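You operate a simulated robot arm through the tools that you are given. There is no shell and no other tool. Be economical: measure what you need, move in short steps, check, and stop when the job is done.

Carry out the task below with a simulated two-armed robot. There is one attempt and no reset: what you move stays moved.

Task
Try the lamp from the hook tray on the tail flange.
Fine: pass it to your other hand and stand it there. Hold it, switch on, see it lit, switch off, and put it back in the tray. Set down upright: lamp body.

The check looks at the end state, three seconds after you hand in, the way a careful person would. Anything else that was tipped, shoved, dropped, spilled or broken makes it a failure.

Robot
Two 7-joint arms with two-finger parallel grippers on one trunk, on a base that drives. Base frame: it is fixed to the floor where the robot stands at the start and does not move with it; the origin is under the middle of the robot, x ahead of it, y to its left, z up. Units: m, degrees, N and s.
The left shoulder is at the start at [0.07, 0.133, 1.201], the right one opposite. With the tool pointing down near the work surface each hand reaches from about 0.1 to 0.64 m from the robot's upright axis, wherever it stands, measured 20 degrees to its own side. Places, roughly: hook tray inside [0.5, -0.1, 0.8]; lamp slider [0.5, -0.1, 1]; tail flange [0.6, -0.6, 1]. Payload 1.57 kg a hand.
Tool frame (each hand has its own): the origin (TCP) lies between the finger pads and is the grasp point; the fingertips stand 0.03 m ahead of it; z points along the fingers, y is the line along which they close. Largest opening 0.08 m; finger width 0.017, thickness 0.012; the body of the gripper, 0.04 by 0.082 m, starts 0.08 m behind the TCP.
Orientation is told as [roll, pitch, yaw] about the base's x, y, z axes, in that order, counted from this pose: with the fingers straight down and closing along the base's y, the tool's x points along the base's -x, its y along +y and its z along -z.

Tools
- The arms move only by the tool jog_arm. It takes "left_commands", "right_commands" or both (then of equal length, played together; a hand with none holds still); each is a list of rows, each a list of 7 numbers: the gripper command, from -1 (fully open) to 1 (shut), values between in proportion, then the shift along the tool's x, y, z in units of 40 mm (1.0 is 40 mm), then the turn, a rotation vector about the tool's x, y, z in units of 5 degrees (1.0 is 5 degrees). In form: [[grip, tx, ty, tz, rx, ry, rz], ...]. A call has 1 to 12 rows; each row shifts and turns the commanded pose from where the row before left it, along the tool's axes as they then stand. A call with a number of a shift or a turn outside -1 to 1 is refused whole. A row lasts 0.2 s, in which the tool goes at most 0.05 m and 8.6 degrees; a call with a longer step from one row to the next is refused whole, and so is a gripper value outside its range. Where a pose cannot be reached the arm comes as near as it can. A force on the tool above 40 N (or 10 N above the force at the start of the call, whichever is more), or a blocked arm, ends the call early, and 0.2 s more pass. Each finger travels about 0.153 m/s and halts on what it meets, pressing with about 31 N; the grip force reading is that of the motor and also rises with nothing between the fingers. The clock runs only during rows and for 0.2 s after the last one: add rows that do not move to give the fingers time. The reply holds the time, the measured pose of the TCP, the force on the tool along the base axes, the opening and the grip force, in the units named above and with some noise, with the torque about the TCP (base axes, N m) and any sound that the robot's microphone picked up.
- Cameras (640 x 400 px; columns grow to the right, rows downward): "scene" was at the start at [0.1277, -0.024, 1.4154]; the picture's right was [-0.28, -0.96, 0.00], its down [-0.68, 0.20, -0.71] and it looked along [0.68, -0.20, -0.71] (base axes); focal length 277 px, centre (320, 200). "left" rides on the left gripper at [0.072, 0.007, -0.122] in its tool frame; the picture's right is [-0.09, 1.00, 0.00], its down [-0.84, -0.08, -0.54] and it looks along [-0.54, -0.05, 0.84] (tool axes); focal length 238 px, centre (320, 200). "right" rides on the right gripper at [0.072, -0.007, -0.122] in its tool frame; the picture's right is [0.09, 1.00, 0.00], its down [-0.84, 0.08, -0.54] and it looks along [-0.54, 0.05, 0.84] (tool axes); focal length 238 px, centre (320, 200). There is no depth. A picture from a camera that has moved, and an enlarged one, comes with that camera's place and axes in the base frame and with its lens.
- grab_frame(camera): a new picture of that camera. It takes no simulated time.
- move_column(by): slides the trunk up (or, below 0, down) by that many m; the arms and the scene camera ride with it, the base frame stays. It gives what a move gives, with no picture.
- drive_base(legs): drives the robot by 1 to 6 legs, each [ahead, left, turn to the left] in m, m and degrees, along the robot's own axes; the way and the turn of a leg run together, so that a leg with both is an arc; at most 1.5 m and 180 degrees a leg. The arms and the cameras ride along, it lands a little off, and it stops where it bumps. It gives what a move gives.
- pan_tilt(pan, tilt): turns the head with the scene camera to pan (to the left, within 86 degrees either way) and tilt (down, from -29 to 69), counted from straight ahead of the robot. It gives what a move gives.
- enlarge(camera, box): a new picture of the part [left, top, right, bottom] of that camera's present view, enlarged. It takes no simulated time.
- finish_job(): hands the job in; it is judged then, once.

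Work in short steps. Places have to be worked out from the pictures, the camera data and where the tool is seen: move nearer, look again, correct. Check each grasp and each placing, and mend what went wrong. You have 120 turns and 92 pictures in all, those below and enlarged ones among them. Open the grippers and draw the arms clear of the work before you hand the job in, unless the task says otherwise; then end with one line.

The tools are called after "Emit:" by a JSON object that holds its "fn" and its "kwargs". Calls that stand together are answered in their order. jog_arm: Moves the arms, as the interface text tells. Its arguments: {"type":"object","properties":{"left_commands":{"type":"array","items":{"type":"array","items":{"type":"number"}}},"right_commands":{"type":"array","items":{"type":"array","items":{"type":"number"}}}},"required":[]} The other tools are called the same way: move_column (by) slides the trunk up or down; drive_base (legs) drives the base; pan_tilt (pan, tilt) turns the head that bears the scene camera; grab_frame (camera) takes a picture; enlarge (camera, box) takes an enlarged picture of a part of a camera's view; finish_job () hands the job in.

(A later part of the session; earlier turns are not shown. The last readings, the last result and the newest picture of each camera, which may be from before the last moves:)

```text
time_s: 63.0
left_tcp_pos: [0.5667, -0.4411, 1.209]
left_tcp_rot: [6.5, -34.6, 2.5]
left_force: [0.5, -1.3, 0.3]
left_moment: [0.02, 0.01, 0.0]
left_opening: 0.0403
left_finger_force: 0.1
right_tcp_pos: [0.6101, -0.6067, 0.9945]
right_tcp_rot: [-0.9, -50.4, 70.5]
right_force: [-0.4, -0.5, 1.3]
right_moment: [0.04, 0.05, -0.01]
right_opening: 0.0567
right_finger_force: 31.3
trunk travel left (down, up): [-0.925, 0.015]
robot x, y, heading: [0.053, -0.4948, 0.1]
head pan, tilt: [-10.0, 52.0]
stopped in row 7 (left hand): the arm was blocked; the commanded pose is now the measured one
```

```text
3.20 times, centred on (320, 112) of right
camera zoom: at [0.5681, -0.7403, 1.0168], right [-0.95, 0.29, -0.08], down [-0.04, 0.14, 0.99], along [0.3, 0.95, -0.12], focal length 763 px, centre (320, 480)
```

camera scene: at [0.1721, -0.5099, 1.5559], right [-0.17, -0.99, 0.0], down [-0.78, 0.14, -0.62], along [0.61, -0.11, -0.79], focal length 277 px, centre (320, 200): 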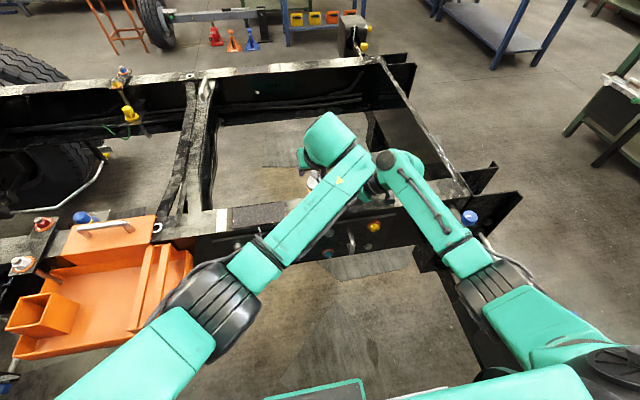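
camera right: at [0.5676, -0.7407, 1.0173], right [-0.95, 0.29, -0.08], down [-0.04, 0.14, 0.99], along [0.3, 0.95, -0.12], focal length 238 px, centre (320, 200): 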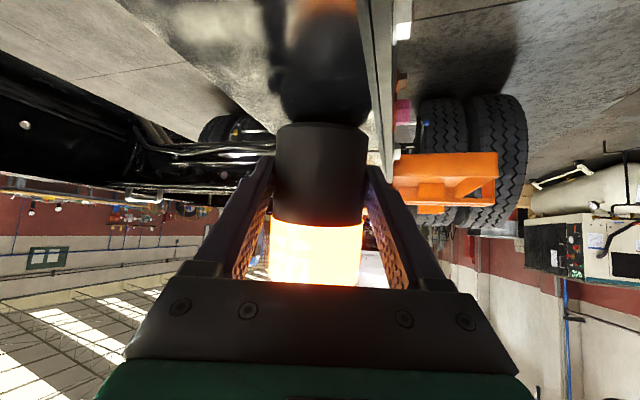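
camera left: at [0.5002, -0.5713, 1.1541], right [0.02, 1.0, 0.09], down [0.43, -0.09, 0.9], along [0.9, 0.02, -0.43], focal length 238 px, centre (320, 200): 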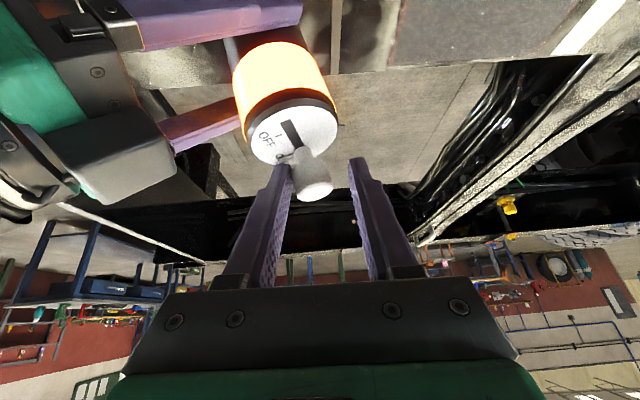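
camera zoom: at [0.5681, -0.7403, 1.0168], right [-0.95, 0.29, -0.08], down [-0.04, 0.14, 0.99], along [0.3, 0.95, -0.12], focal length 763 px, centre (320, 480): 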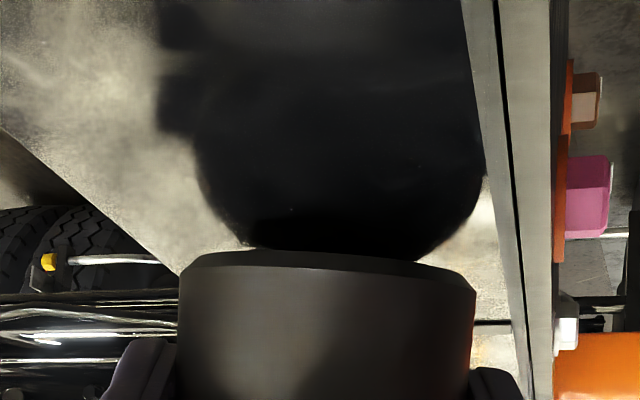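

The band looks dull again; I zoom in on the knob and the lamp's lean.

Emit:
{"fn": "enlarge", "kwargs": {"camera": "scene", "box": [285, 160, 365, 218]}}

Emit:
{"fn": "grab_frame", "kwargs": {"camera": "left"}}

```text
6.90 times, centred on (325, 189) of scene
camera zoom: at [0.1729, -0.5102, 1.5556], right [-0.17, -0.99, 0.0], down [-0.78, 0.14, -0.62], along [0.61, -0.11, -0.79], focal length 1912 px, centre (286, 276)
```

zoom: 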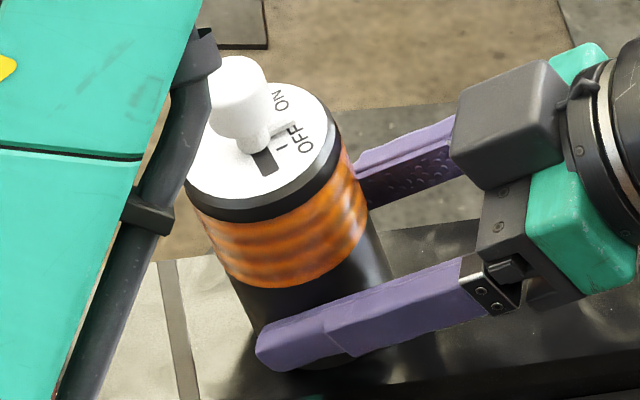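

```text
28 pictures are left
camera left: at [0.4381, -0.4525, 1.2693], right [-0.03, 0.99, 0.15], down [0.39, -0.12, 0.91], along [0.92, 0.08, -0.39], focal length 238 px, centre (320, 200)
```

left: 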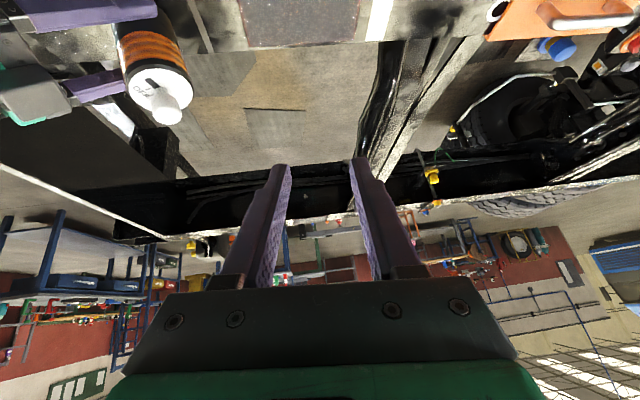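

The lamp was dragged back and reads off (dull), but it leans ~15° in the right grip. I raise 3 mm and rotate the right hand 15° so the lamp is upright again.

Emit:
{"fn": "jog_arm", "kwargs": {"right_commands": [[1, -0.06, 0, -0.05, 0, 0, 0], [1, 0, 0, 0, 0, -0.75, 0], [1, 0, 0, 0, 0, -0.75, 0], [1, 0, 0, 0, 0, -0.75, 0], [1, 0, 0, 0, 0, -0.75, 0], [1, 0, 0, 0, 0, 0, 0]]}}

Emit:
{"fn": "enlarge", "kwargs": {"camera": "scene", "box": [265, 140, 385, 218]}}

Emit:
{"fn": "grab_frame", "kwargs": {"camera": "right"}}

```text
time_s: 64.5
left_tcp_pos: [0.5658, -0.4406, 1.2074]
left_tcp_rot: [6.6, -34.5, 2.3]
left_force: [0.4, -0.9, 0.3]
left_moment: [0.0, -0.02, 0.0]
left_opening: 0.0401
left_finger_force: 0.0
right_tcp_pos: [0.61, -0.6061, 0.9972]
right_tcp_rot: [-1.5, -65.4, 71.0]
right_force: [0.5, -0.1, -1.2]
right_moment: [-0.02, 0.0, -0.03]
right_opening: 0.0569
right_finger_force: 31.0
trunk travel left (down, up): [-0.925, 0.015]
robot x, y, heading: [0.0486, -0.4935, 0.2]
head pan, tilt: [-10.0, 52.0]
```

```text
5.13 times, centred on (325, 179) of scene
camera zoom: at [0.1736, -0.5103, 1.5557], right [-0.17, -0.99, 0.0], down [-0.78, 0.14, -0.62], along [0.61, -0.11, -0.79], focal length 1422 px, centre (294, 308)
```

zoom: 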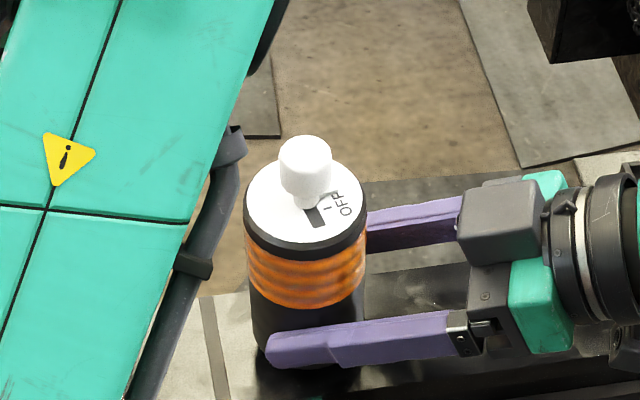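

```text
26 pictures are left
camera right: at [0.5685, -0.7408, 0.9827], right [-0.95, 0.31, -0.09], down [-0.13, -0.1, 0.99], along [0.29, 0.95, 0.14], focal length 238 px, centre (320, 200)
```

right: 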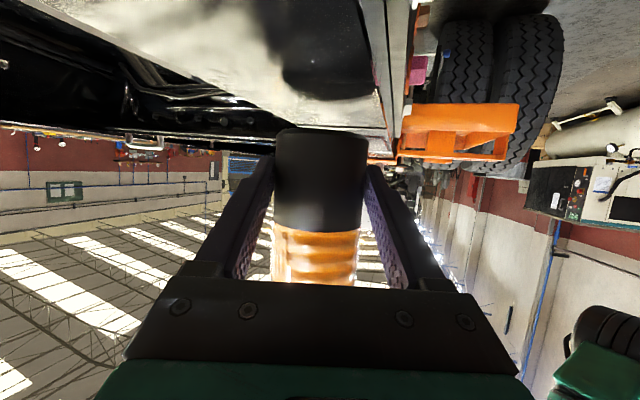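

Upright again and unlit, but the slider sits partway; I must push it fully to OFF. First I lower the lamp back onto the flange.

Emit:
{"fn": "jog_arm", "kwargs": {"right_commands": [[1, 0.034, 0, 0.016, 0, 0, 0], [1, 0.034, 0, 0.016, 0, 0, 0], [1, 0.023, 0, 0.01, 0, 0, 0], [1, 0, 0, 0, 0, 0, 0]]}}

```text
time_s: 65.5
left_tcp_pos: [0.5665, -0.4411, 1.2074]
left_tcp_rot: [6.6, -34.4, 2.3]
left_force: [-0.2, -1.1, -0.9]
left_moment: [-0.03, 0.02, -0.01]
left_opening: 0.04
left_finger_force: 0.1
right_tcp_pos: [0.6106, -0.6074, 0.9931]
right_tcp_rot: [-1.2, -65.2, 71.0]
right_force: [-0.2, 0.5, -1.6]
right_moment: [0.01, 0.01, 0.01]
right_opening: 0.0569
right_finger_force: 31.3
trunk travel left (down, up): [-0.925, 0.015]
robot x, y, heading: [0.0481, -0.4974, 0.2]
head pan, tilt: [-10.0, 52.0]
```

Emit:
{"fn": "jog_arm", "kwargs": {"right_commands": [[1, 0.023, 0, 0.01, 0, 0, 0], [1, 0.023, 0, 0.01, 0, 0, 0], [1, 0.023, 0, 0.01, 0, 0, 0], [1, 0, 0, 0, 0, 0, 0]]}}

Emit:
{"fn": "enlarge", "kwargs": {"camera": "right", "box": [220, 70, 420, 195]}}

```text
time_s: 66.5
left_tcp_pos: [0.5669, -0.4412, 1.2083]
left_tcp_rot: [6.6, -34.4, 2.3]
left_force: [-0.7, 0.1, -0.4]
left_moment: [-0.02, 0.0, 0.01]
left_opening: 0.04
left_finger_force: 0.2
right_tcp_pos: [0.6098, -0.6074, 0.9901]
right_tcp_rot: [-1.3, -65.2, 70.9]
right_force: [0.3, -0.3, -0.8]
right_moment: [-0.01, 0.02, 0.01]
right_opening: 0.0569
right_finger_force: 30.9
trunk travel left (down, up): [-0.925, 0.015]
robot x, y, heading: [0.0485, -0.4964, 0.2]
head pan, tilt: [-10.0, 52.0]
```

```text
3.20 times, centred on (320, 132) of right
camera zoom: at [0.5689, -0.7417, 0.9756], right [-0.95, 0.31, -0.09], down [-0.13, -0.1, 0.99], along [0.29, 0.95, 0.14], focal length 763 px, centre (320, 416)
```

zoom: 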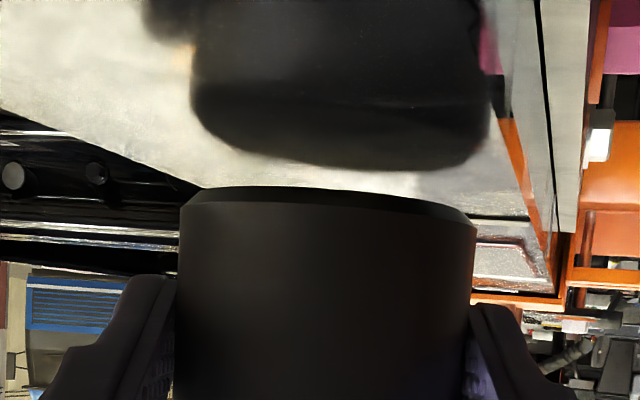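

Gap of ~4–5 mm remains. I keep lowering gently.

Emit:
{"fn": "jog_arm", "kwargs": {"right_commands": [[1, 0.023, 0, 0.01, 0, 0, 0], [1, 0.023, 0, 0.01, 0, 0, 0], [1, 0.023, 0, 0.01, 0, 0, 0], [1, 0.023, 0, 0.01, 0, 0, 0], [1, 0, 0, 0, 0, 0, 0]]}}

Emit:
{"fn": "jog_arm", "kwargs": {"right_commands": [[1, 0.023, 0, 0.01, 0, 0, 0], [1, 0.023, 0, 0.01, 0, 0, 0], [1, 0, 0, 0, 0, 0, 0]]}}

```text
time_s: 67.7
left_tcp_pos: [0.5655, -0.4399, 1.208]
left_tcp_rot: [6.7, -34.4, 2.3]
left_force: [-0.2, -0.3, -0.3]
left_moment: [-0.02, 0.0, 0.05]
left_opening: 0.0399
left_finger_force: 0.0
right_tcp_pos: [0.6114, -0.6069, 0.9858]
right_tcp_rot: [-1.3, -65.3, 70.9]
right_force: [0.0, -0.8, -1.3]
right_moment: [0.0, 0.01, 0.0]
right_opening: 0.0571
right_finger_force: 31.3
trunk travel left (down, up): [-0.925, 0.015]
robot x, y, heading: [0.0494, -0.4944, 0.2]
head pan, tilt: [-10.0, 52.0]
```

```text
time_s: 68.5
left_tcp_pos: [0.5656, -0.441, 1.2074]
left_tcp_rot: [6.4, -34.4, 2.3]
left_force: [-0.8, 0.8, 0.1]
left_moment: [0.01, 0.04, -0.04]
left_opening: 0.0402
left_finger_force: 0.0
right_tcp_pos: [0.6098, -0.6074, 0.9855]
right_tcp_rot: [-1.5, -65.4, 71.0]
right_force: [0.4, -0.1, 1.9]
right_moment: [0.08, -0.02, -0.04]
right_opening: 0.0568
right_finger_force: 30.9
trunk travel left (down, up): [-0.925, 0.015]
robot x, y, heading: [0.052, -0.4953, 0.1]
head pan, tilt: [-10.0, 52.0]
```

Light contact reached. I open slightly so the lamp settles flat, then regrip.

Emit:
{"fn": "jog_arm", "kwargs": {"right_commands": [[1, 0.012, 0, 0.005, 0, 0, 0], [0.2, 0, 0, 0, 0, 0, 0], [-0.6, 0, 0, 0, 0, 0, 0], [-0.6, 0, 0, 0, 0, 0, 0], [0.2, 0, 0, 0, 0, 0, 0], [1, 0, 0, 0, 0, 0, 0], [1, 0, 0, 0, 0, 0, 0]]}}

Emit:
{"fn": "enlarge", "kwargs": {"camera": "scene", "box": [275, 150, 371, 218]}}

```text
time_s: 70.0
left_tcp_pos: [0.5665, -0.4398, 1.208]
left_tcp_rot: [6.5, -34.4, 2.3]
left_force: [-0.1, -0.2, -0.2]
left_moment: [-0.01, 0.0, 0.01]
left_opening: 0.0401
left_finger_force: 0.0
right_tcp_pos: [0.6105, -0.6066, 0.9841]
right_tcp_rot: [-1.3, -65.4, 70.9]
right_force: [0.1, 0.1, -0.9]
right_moment: [-0.02, -0.01, 0.03]
right_opening: 0.0569
right_finger_force: 31.0
trunk travel left (down, up): [-0.925, 0.015]
robot x, y, heading: [0.0502, -0.4985, 0.1]
head pan, tilt: [-10.0, 52.0]
```

```text
5.88 times, centred on (323, 184) of scene
camera zoom: at [0.1736, -0.5103, 1.5557], right [-0.17, -0.99, 0.0], down [-0.78, 0.14, -0.62], along [0.61, -0.11, -0.79], focal length 1631 px, centre (302, 294)
```

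zoom: 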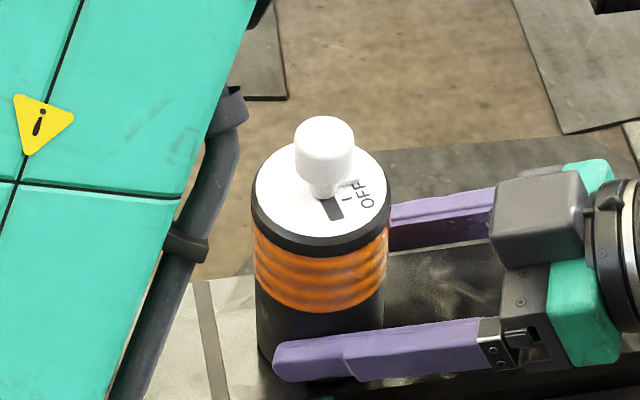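

Lamp is upright and held. To finish the OFF stroke without arm conflict, I retreat the left hand a little and reorient it to yaw -50°, tilt 30°.

Emit:
{"fn": "jog_arm", "kwargs": {"left_commands": [[0.2, 0.6, 0.57, -0.35, 0, 0, 0], [0.2, 0.6, 0.57, -0.35, 0, 0, 0], [0.2, 0, 0, 0, 0, 0, 0]]}}

Emit:
{"fn": "jog_arm", "kwargs": {"left_commands": [[0.2, 0, 0, 0, 0.568, 0.027, 0.744], [0.2, 0, 0, 0, 0.568, 0.027, 0.744], [0.2, 0, 0, 0, 0.568, 0.027, 0.744], [0.2, 0, 0, 0, 0.568, 0.027, 0.744], [0.2, 0, 0, 0, 0.568, 0.027, 0.744], [0.2, 0, 0, 0, 0.568, 0.027, 0.744], [0.2, 0, 0, 0, 0.568, 0.027, 0.744], [0.2, 0, 0, 0, 0.568, 0.027, 0.744], [0.2, 0, 0, 0, 0.568, 0.027, 0.744], [0.2, 0, 0, 0, 0.568, 0.027, 0.744], [0.2, 0, 0, 0, 0.568, 0.027, 0.744], [0.2, 0, 0, 0, 0.568, 0.027, 0.744]]}}

Emit:
{"fn": "grab_frame", "kwargs": {"camera": "scene"}}

```text
time_s: 70.7
left_tcp_pos: [0.532, -0.3649, 1.2687]
left_tcp_rot: [14.7, -44.8, 0.8]
left_force: [-1.5, 0.5, 0.7]
left_moment: [-0.01, 0.0, -0.01]
left_opening: 0.0323
left_finger_force: 0.0
right_tcp_pos: [0.6098, -0.6068, 0.9828]
right_tcp_rot: [-1.1, -65.4, 71.0]
right_force: [-0.4, 0.4, 0.0]
right_moment: [-0.05, 0.04, -0.01]
right_opening: 0.0568
right_finger_force: 31.0
trunk travel left (down, up): [-0.925, 0.015]
robot x, y, heading: [0.0499, -0.4967, 0.2]
head pan, tilt: [-10.0, 52.0]
stopped in row 3 (left hand): the arm was blocked; the commanded pose is now the measured one
```

```text
time_s: 72.1
left_tcp_pos: [0.5373, -0.3242, 1.2605]
left_tcp_rot: [24.4, -35.8, -25.4]
left_force: [-0.8, 0.0, 0.8]
left_moment: [-0.01, -0.03, 0.02]
left_opening: 0.032
left_finger_force: 0.0
left hand out of reach, approached as far as the arm can: row 6
right_tcp_pos: [0.6104, -0.6065, 0.9835]
right_tcp_rot: [-1.4, -65.3, 70.9]
right_force: [-0.1, 0.5, 0.4]
right_moment: [0.01, 0.01, -0.03]
right_opening: 0.0566
right_finger_force: 30.6
trunk travel left (down, up): [-0.925, 0.015]
robot x, y, heading: [0.0495, -0.4935, 0.1]
head pan, tilt: [-10.0, 52.0]
stopped in row 6 (left hand): the arm was blocked; the commanded pose is now the measured one
```

```text
23 pictures are left
camera scene: at [0.1736, -0.5099, 1.5557], right [-0.17, -0.99, 0.0], down [-0.78, 0.14, -0.62], along [0.61, -0.11, -0.79], focal length 277 px, centre (320, 200)
```

scene: 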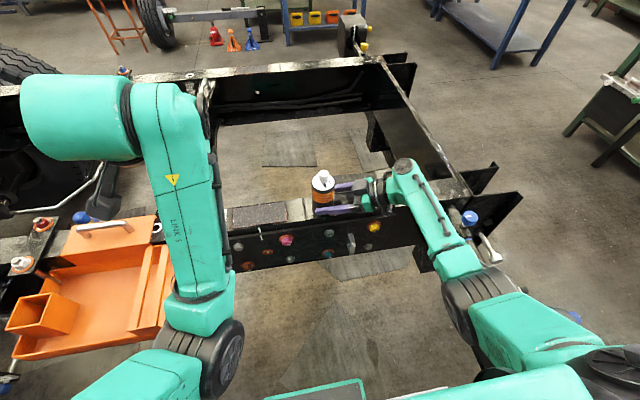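

The left arm wandered into an awkward posture. I rotate it back to tool-down to recover the earlier, proven configuration.

Emit:
{"fn": "jog_arm", "kwargs": {"left_commands": [[0.2, 0, 0, 0, 0.306, 0.794, -0.332], [0.2, 0, 0, 0, 0.306, 0.794, -0.332], [0.2, 0, 0, 0, 0.306, 0.794, -0.332], [0.2, 0, 0, 0, 0.306, 0.794, -0.332], [0.2, 0, 0, 0, 0.306, 0.794, -0.332], [0.2, 0, 0, 0, 0.306, 0.794, -0.332], [0.2, 0, 0, 0, 0.306, 0.794, -0.332], [0.2, 0, 0, 0, 0.306, 0.794, -0.332], [0.2, 0, 0, 0, 0.306, 0.794, -0.332], [0.2, 0, 0, 0, 0.306, 0.794, -0.332], [0.2, 0, 0, 0, 0, 0, 0]]}}

Emit:
{"fn": "grab_frame", "kwargs": {"camera": "scene"}}

```text
time_s: 74.5
left_tcp_pos: [0.6104, -0.3094, 1.1954]
left_tcp_rot: [-0.1, 0.1, -0.2]
left_force: [1.0, 0.1, 0.5]
left_moment: [-0.02, 0.0, -0.02]
left_opening: 0.032
left_finger_force: 0.0
left hand out of reach, approached as far as the arm can: row 2, 3, 4, 5, 6, 7, 8
right_tcp_pos: [0.6108, -0.6081, 0.9826]
right_tcp_rot: [-1.3, -65.3, 70.9]
right_force: [0.8, -0.6, -0.3]
right_moment: [-0.04, -0.02, -0.01]
right_opening: 0.0569
right_finger_force: 30.4
trunk travel left (down, up): [-0.925, 0.015]
robot x, y, heading: [0.0545, -0.4977, 0.3]
head pan, tilt: [-10.0, 52.0]
```

```text
22 pictures are left
camera scene: at [0.1736, -0.5102, 1.5557], right [-0.17, -0.99, 0.0], down [-0.78, 0.14, -0.62], along [0.61, -0.11, -0.79], focal length 277 px, centre (320, 200)
```

scene: 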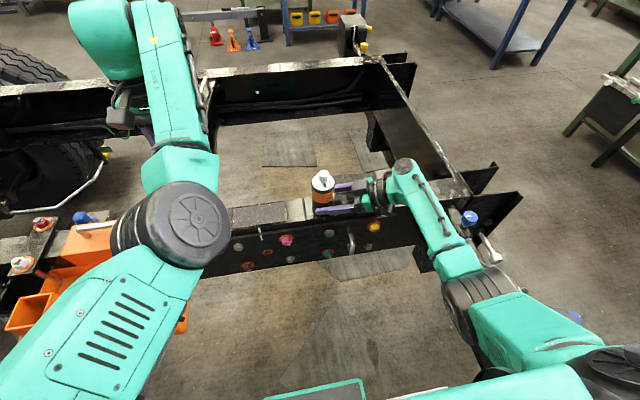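

Tool-down regained. I move back to the earlier staging spot (0.511,-0.425,1.21).

Emit:
{"fn": "jog_arm", "kwargs": {"left_commands": [[0.2, 0.62, -0.725, -0.1, 0, 0, 0], [0.2, 0.62, -0.725, -0.1, 0, 0, 0], [0.2, 0.62, -0.725, -0.1, 0, 0, 0], [0.2, 0.62, -0.725, -0.1, 0, 0, 0], [0.2, 0, 0, 0, 0, 0, 0]]}}

Emit:
{"fn": "jog_arm", "kwargs": {"left_commands": [[0.2, 0, 0, 0, 0, -1, 0], [0.2, 0, 0, 0, 0, -1, 0], [0.2, 0, 0, 0, 0, -1, 0], [0.2, 0, 0, 0, 0, -1, 0], [0.2, 0, 0, 0, 0, -1, 0], [0.2, 0, 0, 0, 0, -1, 0], [0.2, 0, 0, 0, 0, 0, 0]]}}

Emit:
{"fn": "grab_frame", "kwargs": {"camera": "scene"}}

```text
time_s: 75.7
left_tcp_pos: [0.6199, -0.4149, 1.1888]
left_tcp_rot: [-0.2, 0.2, -0.1]
left_force: [0.3, -0.2, -0.1]
left_moment: [0.0, 0.01, 0.01]
left_opening: 0.0319
left_finger_force: 0.1
left hand out of reach, approached as far as the arm can: row 1, 2, 3, 4
right_tcp_pos: [0.6101, -0.6068, 0.984]
right_tcp_rot: [-1.3, -65.3, 71.0]
right_force: [-0.1, 0.7, 0.1]
right_moment: [-0.05, 0.01, 0.01]
right_opening: 0.0568
right_finger_force: 31.0
trunk travel left (down, up): [-0.925, 0.015]
robot x, y, heading: [0.0539, -0.499, 0.2]
head pan, tilt: [-10.0, 52.0]
```

```text
time_s: 77.5
left_tcp_pos: [0.6303, -0.3803, 1.1967]
left_tcp_rot: [3.0, -31.3, 1.4]
left_force: [0.4, 0.1, 0.6]
left_moment: [-0.02, -0.01, 0.01]
left_opening: 0.0325
left_finger_force: 0.0
right_tcp_pos: [0.6109, -0.606, 0.985]
right_tcp_rot: [-1.4, -65.2, 70.9]
right_force: [0.3, -0.3, -0.6]
right_moment: [0.0, 0.04, 0.04]
right_opening: 0.0567
right_finger_force: 31.0
trunk travel left (down, up): [-0.925, 0.015]
robot x, y, heading: [0.0499, -0.4958, -0.0]
head pan, tilt: [-10.0, 52.0]
stopped in row 7 (left hand): the arm was blocked; the commanded pose is now the measured one
```

```text
21 pictures are left
camera scene: at [0.1734, -0.5101, 1.5557], right [-0.17, -0.99, 0.0], down [-0.78, 0.14, -0.62], along [0.61, -0.11, -0.79], focal length 277 px, centre (320, 200)
```

scene: 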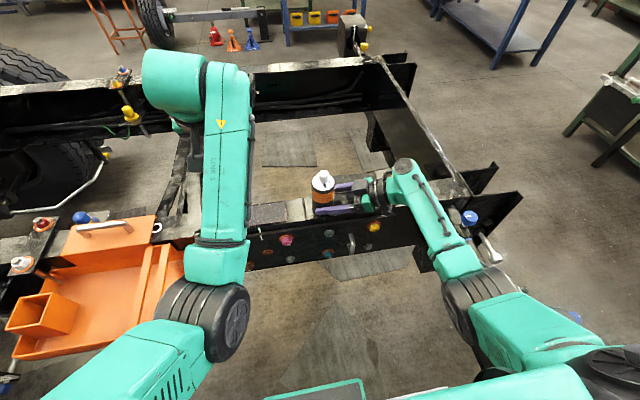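

This arm branch reaches further forward with the tool nearly down, so I can instead pull the knob toward OFF with closed fingertips from its far side. I straighten to near tool-down and move partway toward the lamp.

Emit:
{"fn": "jog_arm", "kwargs": {"left_commands": [[1, 0, 0, 0, 0, 1, 0], [1, 0, 0, 0, 0, 1, 0], [1, 0, 0, 0, 0, 1, 0], [1, 0, 0, 0, 0, 1, 0], [1, 0, 0, 0, -0.3, 1, 0], [1, 0, -0.6, 0, -0.3, 0.5, -0.3], [1, 0, -0.6, 0, 0, 0, 0], [1, 0, -0.6, 0, 0, 0, 0], [1, 0, 0, 0, 0, 0, 0]]}}

```text
time_s: 79.5
left_tcp_pos: [0.6341, -0.4574, 1.1918]
left_tcp_rot: [5.2, -3.8, 4.2]
left_force: [0.8, 0.0, -0.1]
left_moment: [0.0, -0.01, -0.01]
left_opening: 0.0
left_finger_force: 21.4
right_tcp_pos: [0.6083, -0.6064, 0.9835]
right_tcp_rot: [-1.3, -65.3, 71.0]
right_force: [-0.8, 0.8, -0.5]
right_moment: [-0.02, 0.05, 0.0]
right_opening: 0.0566
right_finger_force: 31.0
trunk travel left (down, up): [-0.925, 0.015]
robot x, y, heading: [0.0507, -0.4957, -0.0]
head pan, tilt: [-10.0, 52.0]
```

Works well. I straighten the 5° roll and go on to y≈-0.605, still 8 cm above the knob.

Emit:
{"fn": "jog_arm", "kwargs": {"left_commands": [[1, 0, -0.6, 0, 1, 0, 0], [1, 0, -0.8, 0, 0, 0, 0], [1, 0, -0.8, 0, 0, 0, 0], [1, 0, -0.8, 0, 0, 0, 0], [1, 0, -0.7, 0, 0, 0, 0], [1, 0, 0, 0, 0, 0, 0]]}}

Emit:
{"fn": "grab_frame", "kwargs": {"camera": "left"}}

Emit:
{"fn": "grab_frame", "kwargs": {"camera": "scene"}}

```text
time_s: 80.9
left_tcp_pos: [0.6263, -0.5339, 1.189]
left_tcp_rot: [0.1, -3.7, 4.0]
left_force: [0.2, -0.6, 0.4]
left_moment: [-0.01, -0.02, 0.02]
left_opening: 0.0002
left_finger_force: 20.8
left hand out of reach, approached as far as the arm can: row 2, 3, 4, 5
right_tcp_pos: [0.6107, -0.6072, 0.9834]
right_tcp_rot: [-1.3, -65.2, 70.9]
right_force: [1.0, 0.0, 0.5]
right_moment: [0.02, 0.02, 0.01]
right_opening: 0.0566
right_finger_force: 31.0
trunk travel left (down, up): [-0.925, 0.015]
robot x, y, heading: [0.0505, -0.496, 0.3]
head pan, tilt: [-10.0, 52.0]
```

```text
20 pictures are left
camera left: at [0.5456, -0.5315, 1.3066], right [0.02, 1.0, 0.01], down [0.8, -0.02, 0.6], along [0.6, -0.01, -0.8], focal length 238 px, centre (320, 200)
```

left: 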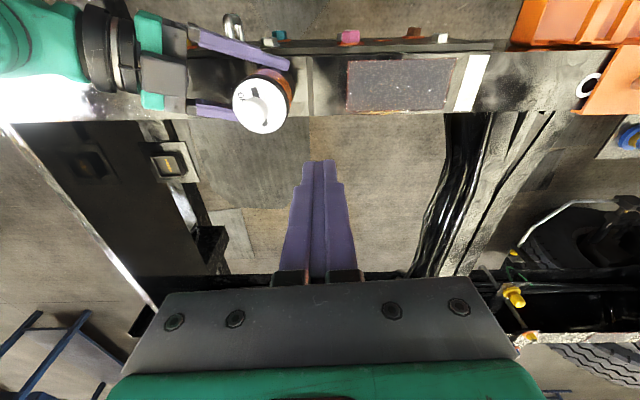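

```text
19 pictures are left
camera scene: at [0.1736, -0.51, 1.5557], right [-0.17, -0.99, 0.0], down [-0.78, 0.14, -0.62], along [0.61, -0.11, -0.79], focal length 277 px, centre (320, 200)
```

scene: 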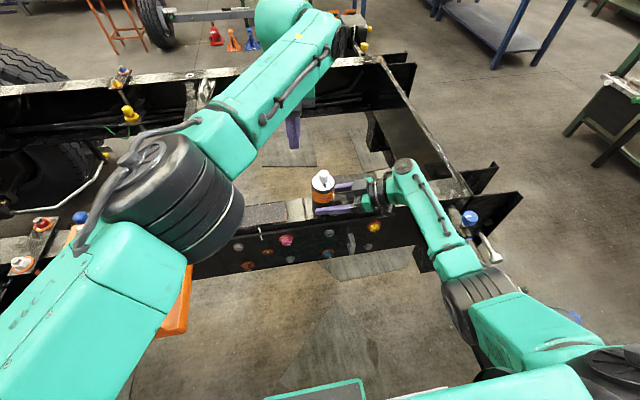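

The left can't quite extend there at this height; lower should give more reach. I bring the command back to clear y, lower to knob height beside the lamp (on its +y side), then try moving -y.

Emit:
{"fn": "jog_arm", "kwargs": {"left_commands": [[1, 0, 0.9, 0, 0, 0, 0], [1, -0.1, 0.9, 0, 0, 0, 0], [1, -0.2, 0, 0.7, 0, 0, 0], [1, -0.2, 0, 0.8, 0, 0, 0], [1, 0, 0, 0.7, 0, 0, 0], [1, 0, 0, 0, 0, 0, 0]]}}

Emit:
{"fn": "grab_frame", "kwargs": {"camera": "left"}}

```text
time_s: 82.3
left_tcp_pos: [0.6447, -0.4614, 1.1037]
left_tcp_rot: [0.1, -3.9, 4.1]
left_force: [-0.3, 0.2, -0.9]
left_moment: [0.01, -0.02, 0.04]
left_opening: 0.0
left_finger_force: 21.2
right_tcp_pos: [0.6109, -0.6078, 0.9828]
right_tcp_rot: [-1.3, -65.3, 70.9]
right_force: [0.6, 0.1, 0.7]
right_moment: [0.0, 0.01, -0.02]
right_opening: 0.0567
right_finger_force: 31.2
trunk travel left (down, up): [-0.925, 0.015]
robot x, y, heading: [0.0519, -0.4992, 0.0]
head pan, tilt: [-10.0, 52.0]
```

```text
18 pictures are left
camera left: at [0.565, -0.4599, 1.2217], right [0.02, 1.0, 0.01], down [0.8, -0.02, 0.6], along [0.6, -0.01, -0.8], focal length 238 px, centre (320, 200)
```

left: 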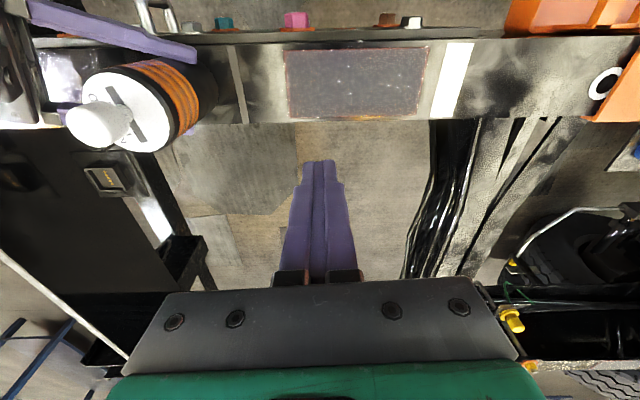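

Reach is better low down. The knob sits mid-slot in this view. I move -y along x≈0.645 to y≈-0.605, staying beyond the knob.

Emit:
{"fn": "jog_arm", "kwargs": {"left_commands": [[1, 0, -0.7, 0, 0, 0, 0], [1, 0, -0.7, 0, 0, 0, 0], [1, 0, -0.7, 0, 0, 0, 0], [1, 0, -0.7, 0, 0, 0, 0], [1, 0, -0.7, 0, 0, 0, 0], [1, 0, 0, 0, 0, 0, 0]]}}

Emit:
{"fn": "grab_frame", "kwargs": {"camera": "left"}}

```text
time_s: 83.7
left_tcp_pos: [0.6304, -0.5276, 1.1067]
left_tcp_rot: [0.1, -3.8, 4.1]
left_force: [0.4, 0.6, -0.2]
left_moment: [0.01, 0.01, -0.02]
left_opening: 0.0001
left_finger_force: 21.7
left hand out of reach, approached as far as the arm can: row 1, 2, 3, 4, 5
right_tcp_pos: [0.6105, -0.6064, 0.9828]
right_tcp_rot: [-1.3, -65.3, 71.0]
right_force: [-0.4, 0.7, -0.1]
right_moment: [0.0, 0.02, 0.0]
right_opening: 0.0568
right_finger_force: 30.5
trunk travel left (down, up): [-0.925, 0.015]
robot x, y, heading: [0.0508, -0.4955, 0.1]
head pan, tilt: [-10.0, 52.0]
```

```text
17 pictures are left
camera left: at [0.5494, -0.5248, 1.2242], right [0.02, 1.0, 0.01], down [0.8, -0.02, 0.6], along [0.6, -0.01, -0.8], focal length 238 px, centre (320, 200)
```

left: 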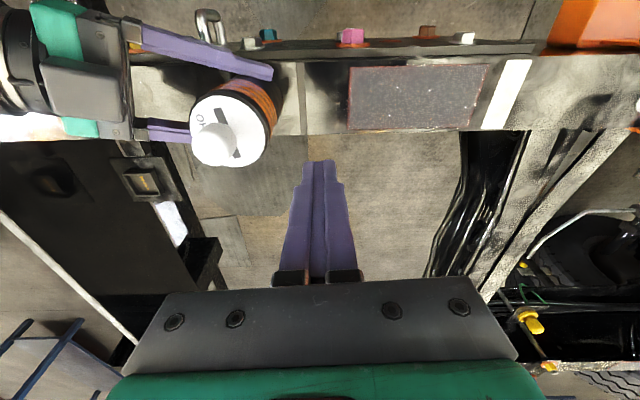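

Tool-down is out of reach there, so I return to the proven tilted grip: back up and out, pitch to -30°, fingers at 32 mm.

Emit:
{"fn": "jog_arm", "kwargs": {"left_commands": [[1, 0.3, 0.3, -0.8, 0, 0, 0], [1, 0.65, 0.2, -0.7, 0, 0, 0.4], [1, 0.7, 0.2, -0.5, 0, 0, 0.4], [0.2, 0.6, 0.1, -0.2, 0, 0, 0], [0.2, 0, 0, 0, 0, -0.9, 0], [0.2, 0, 0, 0, 0, -0.9, 0], [0.2, 0, 0, 0, 0, -0.9, 0], [0.2, 0, 0, 0, 0, -0.9, 0], [0.2, 0, 0, 0, 0, -0.9, 0], [0.2, 0, 0, 0, 0, -0.8, 0], [0.2, 0, 0, 0, 0, 0, 0]]}}

```text
time_s: 86.1
left_tcp_pos: [0.5314, -0.4973, 1.1885]
left_tcp_rot: [0.4, -30.3, -0.1]
left_force: [0.2, 0.4, 0.5]
left_moment: [-0.01, -0.03, 0.0]
left_opening: 0.0321
left_finger_force: 0.1
right_tcp_pos: [0.6102, -0.6058, 0.9834]
right_tcp_rot: [-1.3, -65.2, 70.8]
right_force: [-0.4, 0.4, 0.0]
right_moment: [0.0, -0.03, -0.01]
right_opening: 0.0568
right_finger_force: 30.8
trunk travel left (down, up): [-0.925, 0.015]
robot x, y, heading: [0.0488, -0.4998, -0.2]
head pan, tilt: [-10.0, 52.0]
```

Good posture. I move to y≈-0.603 above the knob and look.

Emit:
{"fn": "jog_arm", "kwargs": {"left_commands": [[0.2, -0.065, -0.88, 0.04, 0, 0, 0], [0.2, -0.065, -0.88, 0.04, 0, 0, 0], [0.2, -0.065, -0.88, 0.04, 0, 0, 0], [0.2, 0, 0, 0.7, 0, 0, 0], [0.2, 0, 0, 0.7, 0, 0, 0], [0.2, 0, 0, 0, 0, 0, 0]]}}

Emit:
{"fn": "enlarge", "kwargs": {"camera": "left", "box": [200, 70, 440, 220]}}

```text
time_s: 87.5
left_tcp_pos: [0.5699, -0.6044, 1.1411]
left_tcp_rot: [0.4, -30.3, -0.2]
left_force: [-0.7, 0.2, -0.8]
left_moment: [-0.05, 0.01, -0.01]
left_opening: 0.032
left_finger_force: 0.1
right_tcp_pos: [0.6111, -0.6075, 0.9852]
right_tcp_rot: [-1.2, -65.3, 70.9]
right_force: [0.5, 0.0, 0.3]
right_moment: [0.02, -0.02, 0.02]
right_opening: 0.0568
right_finger_force: 30.9
trunk travel left (down, up): [-0.925, 0.015]
robot x, y, heading: [0.0501, -0.4965, 0.1]
head pan, tilt: [-10.0, 52.0]
```

```text
2.67 times, centred on (320, 145) of left
camera zoom: at [0.4458, -0.5984, 1.2099], right [0.08, 1.0, 0.05], down [0.45, -0.08, 0.89], along [0.89, -0.05, -0.45], focal length 636 px, centre (320, 347)
```

zoom: 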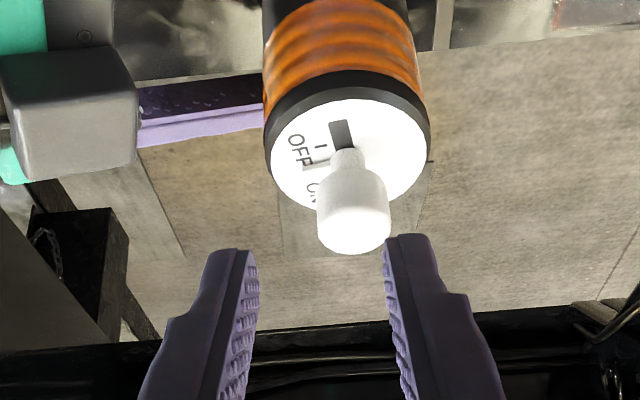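

The lamp/knob is ~10 mm further +y (knob ≈(0.613,-0.594)). I correct and advance to straddle the knob.

Emit:
{"fn": "jog_arm", "kwargs": {"left_commands": [[0.2, -0.07, 0.24, 0, 0, 0, 0], [0.2, 0, 0, 0.5, 0, 0, 0], [0.2, 0, 0, 0.5, 0, 0, 0], [0.2, 0, 0, 0.3, 0, 0, 0], [0.2, 0, 0, 0.25, 0, 0, 0], [0.2, 0, 0, 0, 0, 0, 0]]}}

Emit:
{"fn": "enlarge", "kwargs": {"camera": "left", "box": [200, 70, 440, 220]}}

```text
time_s: 88.9
left_tcp_pos: [0.6044, -0.5936, 1.087]
left_tcp_rot: [0.4, -30.2, -0.1]
left_force: [-0.6, -0.3, 0.2]
left_moment: [-0.02, 0.0, 0.04]
left_opening: 0.0318
left_finger_force: 0.1
right_tcp_pos: [0.6098, -0.6086, 0.9829]
right_tcp_rot: [-1.3, -65.2, 70.9]
right_force: [-0.1, -0.4, -0.2]
right_moment: [0.0, 0.02, 0.03]
right_opening: 0.0567
right_finger_force: 31.7
trunk travel left (down, up): [-0.925, 0.015]
robot x, y, heading: [0.0481, -0.4985, 0.2]
head pan, tilt: [-10.0, 52.0]
```

```text
2.67 times, centred on (320, 145) of left
camera zoom: at [0.4802, -0.587, 1.1569], right [0.08, 1.0, 0.05], down [0.45, -0.08, 0.89], along [0.89, -0.05, -0.45], focal length 636 px, centre (320, 347)
```

zoom: 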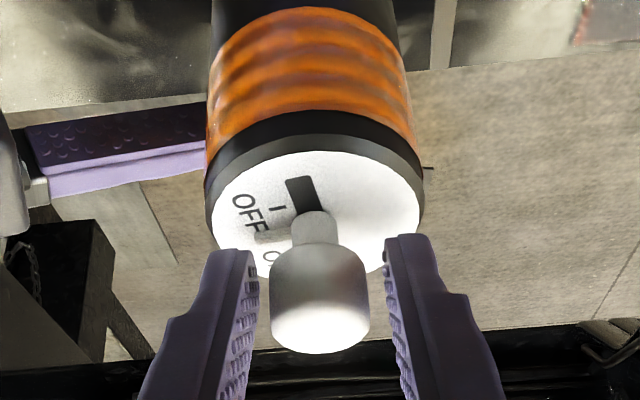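

Centred. I close on the knob and slide it 8 mm toward OFF in 2 mm steps.

Emit:
{"fn": "jog_arm", "kwargs": {"left_commands": [[0.35, 0, 0, 0, 0, 0, 0], [0.5, 0, 0, 0, 0, 0, 0], [0.5, 0, 0, 0, 0, 0, 0], [0.5, 0.0433, -0.006, -0.025, 0, 0, 0], [0.5, 0.0433, -0.006, -0.025, 0, 0, 0], [0.5, 0.0433, -0.006, -0.025, 0, 0, 0], [0.5, 0.0433, -0.006, -0.025, 0, 0, 0], [0.5, 0, 0, 0, 0, 0, 0]]}}

Emit:
{"fn": "enlarge", "kwargs": {"camera": "left", "box": [200, 70, 440, 220]}}

```text
time_s: 90.7
left_tcp_pos: [0.5963, -0.594, 1.0883]
left_tcp_rot: [0.4, -30.3, -0.1]
left_force: [1.0, -9.4, -4.3]
left_moment: [-0.33, 0.15, -0.2]
left_opening: 0.022
left_finger_force: 31.1
right_tcp_pos: [0.6103, -0.6057, 0.9827]
right_tcp_rot: [-1.4, -65.4, 71.2]
right_force: [-1.0, 9.5, 4.6]
right_moment: [-0.65, -0.17, 0.12]
right_opening: 0.0567
right_finger_force: 31.5
trunk travel left (down, up): [-0.925, 0.015]
robot x, y, heading: [0.0475, -0.4989, 0.1]
head pan, tilt: [-10.0, 52.0]
```

```text
2.67 times, centred on (320, 145) of left
camera zoom: at [0.4731, -0.5874, 1.1573], right [0.08, 1.0, 0.05], down [0.45, -0.08, 0.89], along [0.89, -0.04, -0.45], focal length 636 px, centre (320, 347)
```

zoom: 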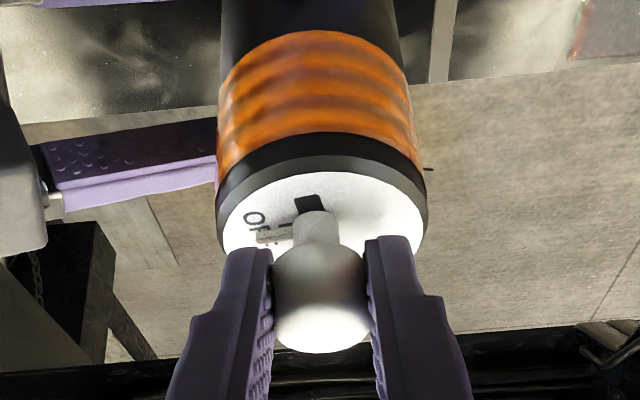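

Pointer is back at the OFF tick, same look as at the start. I nudge 1.5 mm more with 1 mm -y relief, then release and back off.

Emit:
{"fn": "jog_arm", "kwargs": {"left_commands": [[0.5, 0.0325, -0.03, -0.019, 0, 0, 0], [0.5, 0, 0, 0, 0, 0, 0]]}}

Emit:
{"fn": "jog_arm", "kwargs": {"left_commands": [[0.2, 0, 0, 0, 0, 0, 0], [0.1, 0, 0, 0, 0, 0, 0], [0.1, 0, 0, -0.5, 0, 0, 0], [0.1, 0, 0, -0.9, 0, 0, 0], [0.1, 0, 0, -0.9, 0, 0, 0], [0.1, 0, 0, -0.5, 0, 0, 0], [0.1, 0, 0, 0, 0, 0, 0]]}}

Emit:
{"fn": "enlarge", "kwargs": {"camera": "left", "box": [240, 50, 400, 150]}}

```text
time_s: 91.3
left_tcp_pos: [0.5976, -0.5894, 1.089]
left_tcp_rot: [0.7, -30.6, 0.1]
left_force: [2.7, -16.8, 4.5]
left_moment: [-0.83, -0.07, -0.33]
left_opening: 0.0221
left_finger_force: 30.9
right_tcp_pos: [0.6089, -0.6058, 0.9833]
right_tcp_rot: [-1.3, -65.4, 71.0]
right_force: [0.3, 17.4, 2.2]
right_moment: [-0.7, -0.29, 0.09]
right_opening: 0.057
right_finger_force: 31.1
trunk travel left (down, up): [-0.925, 0.015]
robot x, y, heading: [0.0516, -0.4974, 0.3]
head pan, tilt: [-10.0, 52.0]
```

```text
time_s: 93.1
left_tcp_pos: [0.5596, -0.5501, 1.1648]
left_tcp_rot: [5.9, -30.7, 1.2]
left_force: [-0.6, -0.5, 0.3]
left_moment: [0.03, 0.0, 0.02]
left_opening: 0.0359
left_finger_force: 0.1
right_tcp_pos: [0.6103, -0.6079, 0.9848]
right_tcp_rot: [-1.5, -65.5, 71.2]
right_force: [-0.9, -0.5, 2.8]
right_moment: [0.13, 0.0, 0.06]
right_opening: 0.0567
right_finger_force: 31.2
trunk travel left (down, up): [-0.925, 0.015]
robot x, y, heading: [0.0478, -0.4944, 0.1]
head pan, tilt: [-10.0, 52.0]
stopped in row 7 (left hand): the arm was blocked; the commanded pose is now the measured one
```

```text
4.00 times, centred on (320, 100) of left
camera zoom: at [0.435, -0.5584, 1.2326], right [0.01, 0.99, 0.14], down [0.45, -0.12, 0.89], along [0.89, 0.06, -0.45], focal length 953 px, centre (320, 600)
```

zoom: 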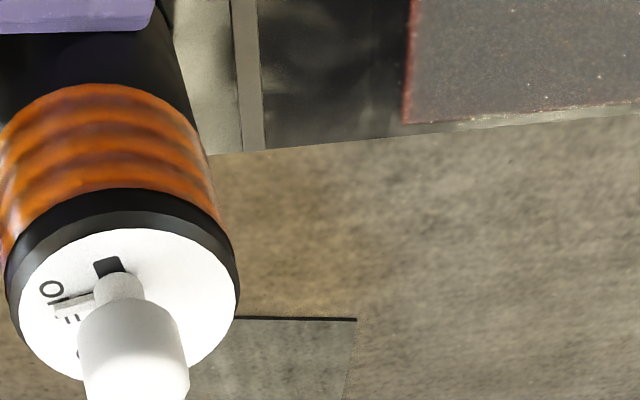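

The slider is fully at OFF and the lamp dark. I straighten the left hand to tool-down and retreat it a bit, then check the lamp's lean.

Emit:
{"fn": "jog_arm", "kwargs": {"left_commands": [[0.1, 0, 0, -0.3, 0.6, 1, 0], [0.1, 0.2, 0.3, -0.3, 0.6, 1, 0], [0.1, 0.3, 0.5, 0, 0, 1, 0], [0.1, 0.3, 0.7, 0, 0, 1, 0], [0.1, 0.3, 0.7, 0, 0, 1, 0], [0.1, 0.3, 0.7, 0, 0, 1, 0], [0.1, 0, 0.5, 0, 0, 0, 0], [0.1, 0, 0, 0, 0, 0, 0]]}}

Emit:
{"fn": "grab_frame", "kwargs": {"camera": "scene"}}

Emit:
{"fn": "enlarge", "kwargs": {"camera": "right", "box": [220, 70, 420, 195]}}

```text
time_s: 95.1
left_tcp_pos: [0.5736, -0.4095, 1.0903]
left_tcp_rot: [2.2, -1.1, 3.9]
left_force: [0.1, 0.3, -0.3]
left_moment: [0.02, -0.01, -0.01]
left_opening: 0.036
left_finger_force: 0.1
left hand out of reach, approached as far as the arm can: row 2, 3, 4, 5, 6, 7
right_tcp_pos: [0.611, -0.6067, 0.985]
right_tcp_rot: [-1.6, -65.4, 71.1]
right_force: [-1.8, -1.3, 2.0]
right_moment: [0.08, -0.04, 0.05]
right_opening: 0.0569
right_finger_force: 30.9
trunk travel left (down, up): [-0.925, 0.015]
robot x, y, heading: [0.0487, -0.4967, 0.2]
head pan, tilt: [-10.0, 52.0]
stopped in row 8 (left hand): the arm was blocked; the commanded pose is now the measured one
```

```text
12 pictures are left
camera scene: at [0.1728, -0.5102, 1.5557], right [-0.17, -0.99, 0.0], down [-0.78, 0.14, -0.62], along [0.61, -0.11, -0.79], focal length 277 px, centre (320, 200)
```

scene: 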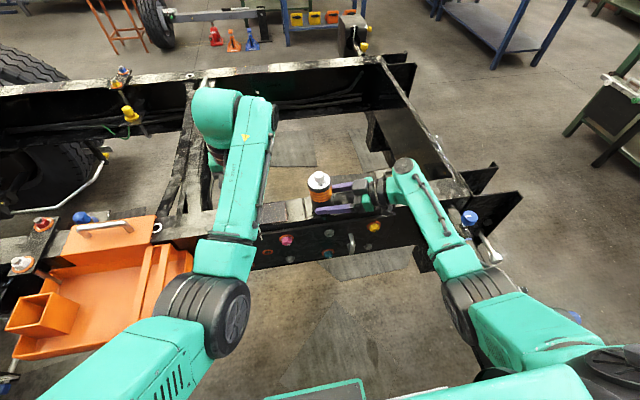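

```text
3.20 times, centred on (320, 132) of right
camera zoom: at [0.5682, -0.7421, 0.9698], right [-0.95, 0.31, -0.09], down [-0.13, -0.1, 0.99], along [0.29, 0.95, 0.14], focal length 763 px, centre (320, 416)
```

zoom: 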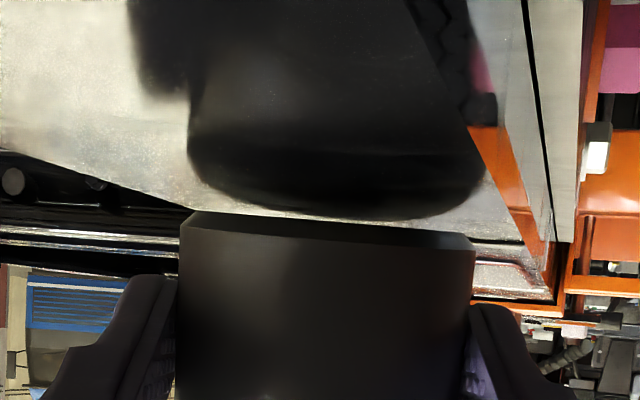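

Slider off; lamp leans only a few degrees in the grip. I lift it 4 mm, shift 10 mm toward the rail centre (-x), lower, and open gently so it stands by itself.

Emit:
{"fn": "jog_arm", "kwargs": {"right_commands": [[1, -0.09, 0, -0.042, 0, 0, 0], [1, 0.017, 0.118, -0.037, 0, -0.3, 0], [1, 0.017, 0.118, -0.037, 0, -0.3, 0], [1, 0.045, 0, 0.021, 0, 0, 0], [1, 0.034, 0, 0.016, 0, 0, 0], [1, 0, 0, 0, 0, 0, 0]]}}

Emit:
{"fn": "jog_arm", "kwargs": {"right_commands": [[1, 0.023, 0, 0.01, 0, 0, 0], [1, 0.023, 0, 0.01, 0, 0, 0], [1, 0, 0, 0, 0, 0, 0]]}}

```text
time_s: 96.5
left_tcp_pos: [0.5735, -0.4105, 1.089]
left_tcp_rot: [2.2, -0.9, 3.8]
left_force: [0.8, 0.4, -1.2]
left_moment: [0.01, 0.0, -0.02]
left_opening: 0.0361
left_finger_force: 0.0
right_tcp_pos: [0.601, -0.6078, 0.9843]
right_tcp_rot: [-1.6, -68.4, 71.2]
right_force: [0.8, -1.0, -0.5]
right_moment: [-0.04, -0.03, -0.02]
right_opening: 0.0567
right_finger_force: 30.6
trunk travel left (down, up): [-0.925, 0.015]
robot x, y, heading: [0.0464, -0.4958, 0.3]
head pan, tilt: [-10.0, 52.0]
```

```text
time_s: 97.3
left_tcp_pos: [0.5736, -0.4099, 1.0868]
left_tcp_rot: [2.2, -1.0, 3.8]
left_force: [0.1, -1.2, 0.7]
left_moment: [-0.01, 0.0, -0.01]
left_opening: 0.0361
left_finger_force: 0.0
right_tcp_pos: [0.6016, -0.6063, 0.9817]
right_tcp_rot: [-1.5, -68.4, 71.2]
right_force: [-1.3, -0.4, -2.1]
right_moment: [0.01, 0.03, -0.03]
right_opening: 0.0566
right_finger_force: 30.7
trunk travel left (down, up): [-0.925, 0.015]
robot x, y, heading: [0.0523, -0.4952, 0.0]
head pan, tilt: [-10.0, 52.0]
```

No contact yet; a couple more mm.

Emit:
{"fn": "jog_arm", "kwargs": {"right_commands": [[1, 0.023, 0, 0.01, 0, 0, 0], [1, 0.023, 0, 0.01, 0, 0, 0], [1, 0, 0, 0, 0, 0, 0]]}}

Emit:
{"fn": "enlarge", "kwargs": {"camera": "right", "box": [220, 70, 420, 195]}}

```text
time_s: 98.1
left_tcp_pos: [0.5717, -0.411, 1.0887]
left_tcp_rot: [2.2, -1.0, 3.8]
left_force: [-0.2, -0.3, 0.0]
left_moment: [-0.02, 0.0, -0.01]
left_opening: 0.036
left_finger_force: 0.1
right_tcp_pos: [0.6012, -0.6056, 0.9828]
right_tcp_rot: [-2.1, -68.5, 71.5]
right_force: [0.1, -0.4, 6.5]
right_moment: [0.27, -0.03, -0.05]
right_opening: 0.0566
right_finger_force: 30.5
trunk travel left (down, up): [-0.925, 0.015]
robot x, y, heading: [0.0513, -0.4978, 0.2]
head pan, tilt: [-10.0, 52.0]
```

```text
3.20 times, centred on (320, 132) of right
camera zoom: at [0.5594, -0.7404, 0.9599], right [-0.94, 0.31, -0.1], down [-0.15, -0.15, 0.98], along [0.29, 0.94, 0.19], focal length 763 px, centre (320, 416)
```

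zoom: 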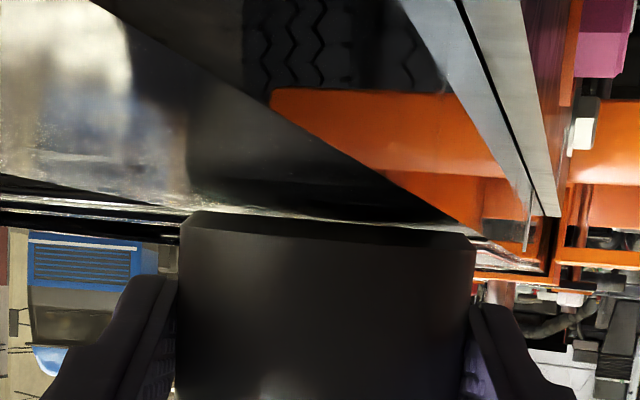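

Contact at 6.5 N. I relieve slightly and open the right fingers so the lamp stands alone, then check.

Emit:
{"fn": "jog_arm", "kwargs": {"right_commands": [[1, -0.015, 0, -0.006, 0, 0, 0], [0.35, 0, 0, 0, 0, 0, 0], [0.2, 0, 0, 0, 0, 0, 0], [-0.3, 0, 0, 0, 0, 0, 0], [-1, 0, 0, 0, 0, 0, 0], [-1, 0, 0, 0, 0, 0, 0]]}}

Emit:
{"fn": "enlarge", "kwargs": {"camera": "scene", "box": [265, 140, 385, 218]}}

```text
time_s: 99.5
left_tcp_pos: [0.5729, -0.4105, 1.0875]
left_tcp_rot: [2.2, -1.0, 3.9]
left_force: [-0.1, 0.2, -0.5]
left_moment: [-0.01, -0.01, 0.01]
left_opening: 0.036
left_finger_force: 0.0
right_tcp_pos: [0.6005, -0.6067, 0.98]
right_tcp_rot: [-1.6, -68.3, 71.2]
right_force: [-1.8, 0.2, -0.2]
right_moment: [0.01, 0.01, 0.0]
right_opening: 0.0799
right_finger_force: 0.0
trunk travel left (down, up): [-0.925, 0.015]
robot x, y, heading: [0.0488, -0.496, -0.0]
head pan, tilt: [-10.0, 52.0]
```

```text
5.13 times, centred on (325, 179) of scene
camera zoom: at [0.173, -0.51, 1.5557], right [-0.17, -0.99, 0.0], down [-0.78, 0.14, -0.62], along [0.61, -0.11, -0.79], focal length 1422 px, centre (294, 308)
```

zoom: 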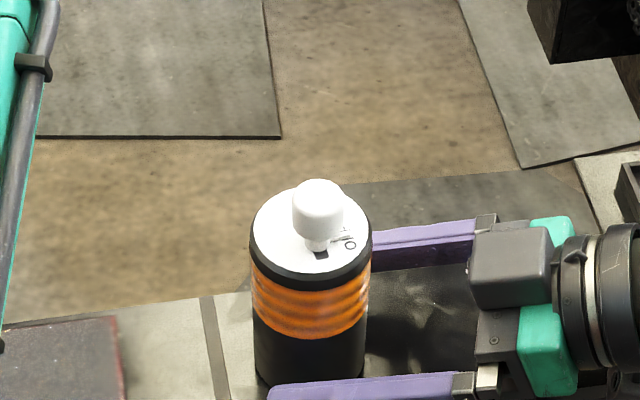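

The lamp stands upright on its own at (0.610,-0.597). I back the right hand straight out along its fingers, then up and away.

Emit:
{"fn": "jog_arm", "kwargs": {"right_commands": [[-1, 0, 0, -0.4, 0, 0, 0], [-1, 0, 0, -0.8, 0, 0, 0], [-1, 0, 0, -0.9, 0, 0, 0], [-1, 0, 0, -0.9, 0, 0, 0], [-1, -0.8, 0, -0.4, 0, 0, 0], [-1, -0.9, 0, 0, 0, 0, 0], [-1, -0.9, 0, 0, 0, 0, 0], [-1, 0, 0, 0, 0, 0, 0]]}}

Emit:
{"fn": "jog_arm", "kwargs": {"left_commands": [[-0.9, 0, 0, -0.8, 0, 0, 0], [-0.9, 0, 0, -0.8, 0, 0, 0], [-0.9, 0, 0, -0.8, 0, 0, 0], [-0.9, 0, 0, 0, 0, 0, 0]]}}

```text
time_s: 101.3
left_tcp_pos: [0.5731, -0.4103, 1.0877]
left_tcp_rot: [2.3, -1.0, 3.7]
left_force: [0.3, -0.5, 0.2]
left_moment: [0.0, 0.0, 0.01]
left_opening: 0.036
left_finger_force: 0.0
right_tcp_pos: [0.5698, -0.6863, 1.127]
right_tcp_rot: [-1.6, -68.5, 71.2]
right_force: [-0.7, 0.3, -0.2]
right_moment: [0.02, 0.01, -0.02]
right_opening: 0.0799
right_finger_force: 0.1
trunk travel left (down, up): [-0.925, 0.015]
robot x, y, heading: [0.0484, -0.4974, 0.2]
head pan, tilt: [-10.0, 52.0]
```

```text
time_s: 102.3
left_tcp_pos: [0.6113, -0.4177, 1.1606]
left_tcp_rot: [1.9, -1.0, 3.6]
left_force: [0.9, -0.2, -0.4]
left_moment: [-0.05, -0.02, -0.01]
left_opening: 0.0758
left_finger_force: 0.0
left hand out of reach, approached as far as the arm can: row 1, 2, 3
right_tcp_pos: [0.5703, -0.6864, 1.1273]
right_tcp_rot: [-1.7, -68.3, 71.2]
right_force: [0.9, 0.1, -0.8]
right_moment: [0.01, 0.0, -0.03]
right_opening: 0.0801
right_finger_force: 0.0
trunk travel left (down, up): [-0.925, 0.015]
robot x, y, heading: [0.0504, -0.4993, -0.0]
head pan, tilt: [-10.0, 52.0]
```

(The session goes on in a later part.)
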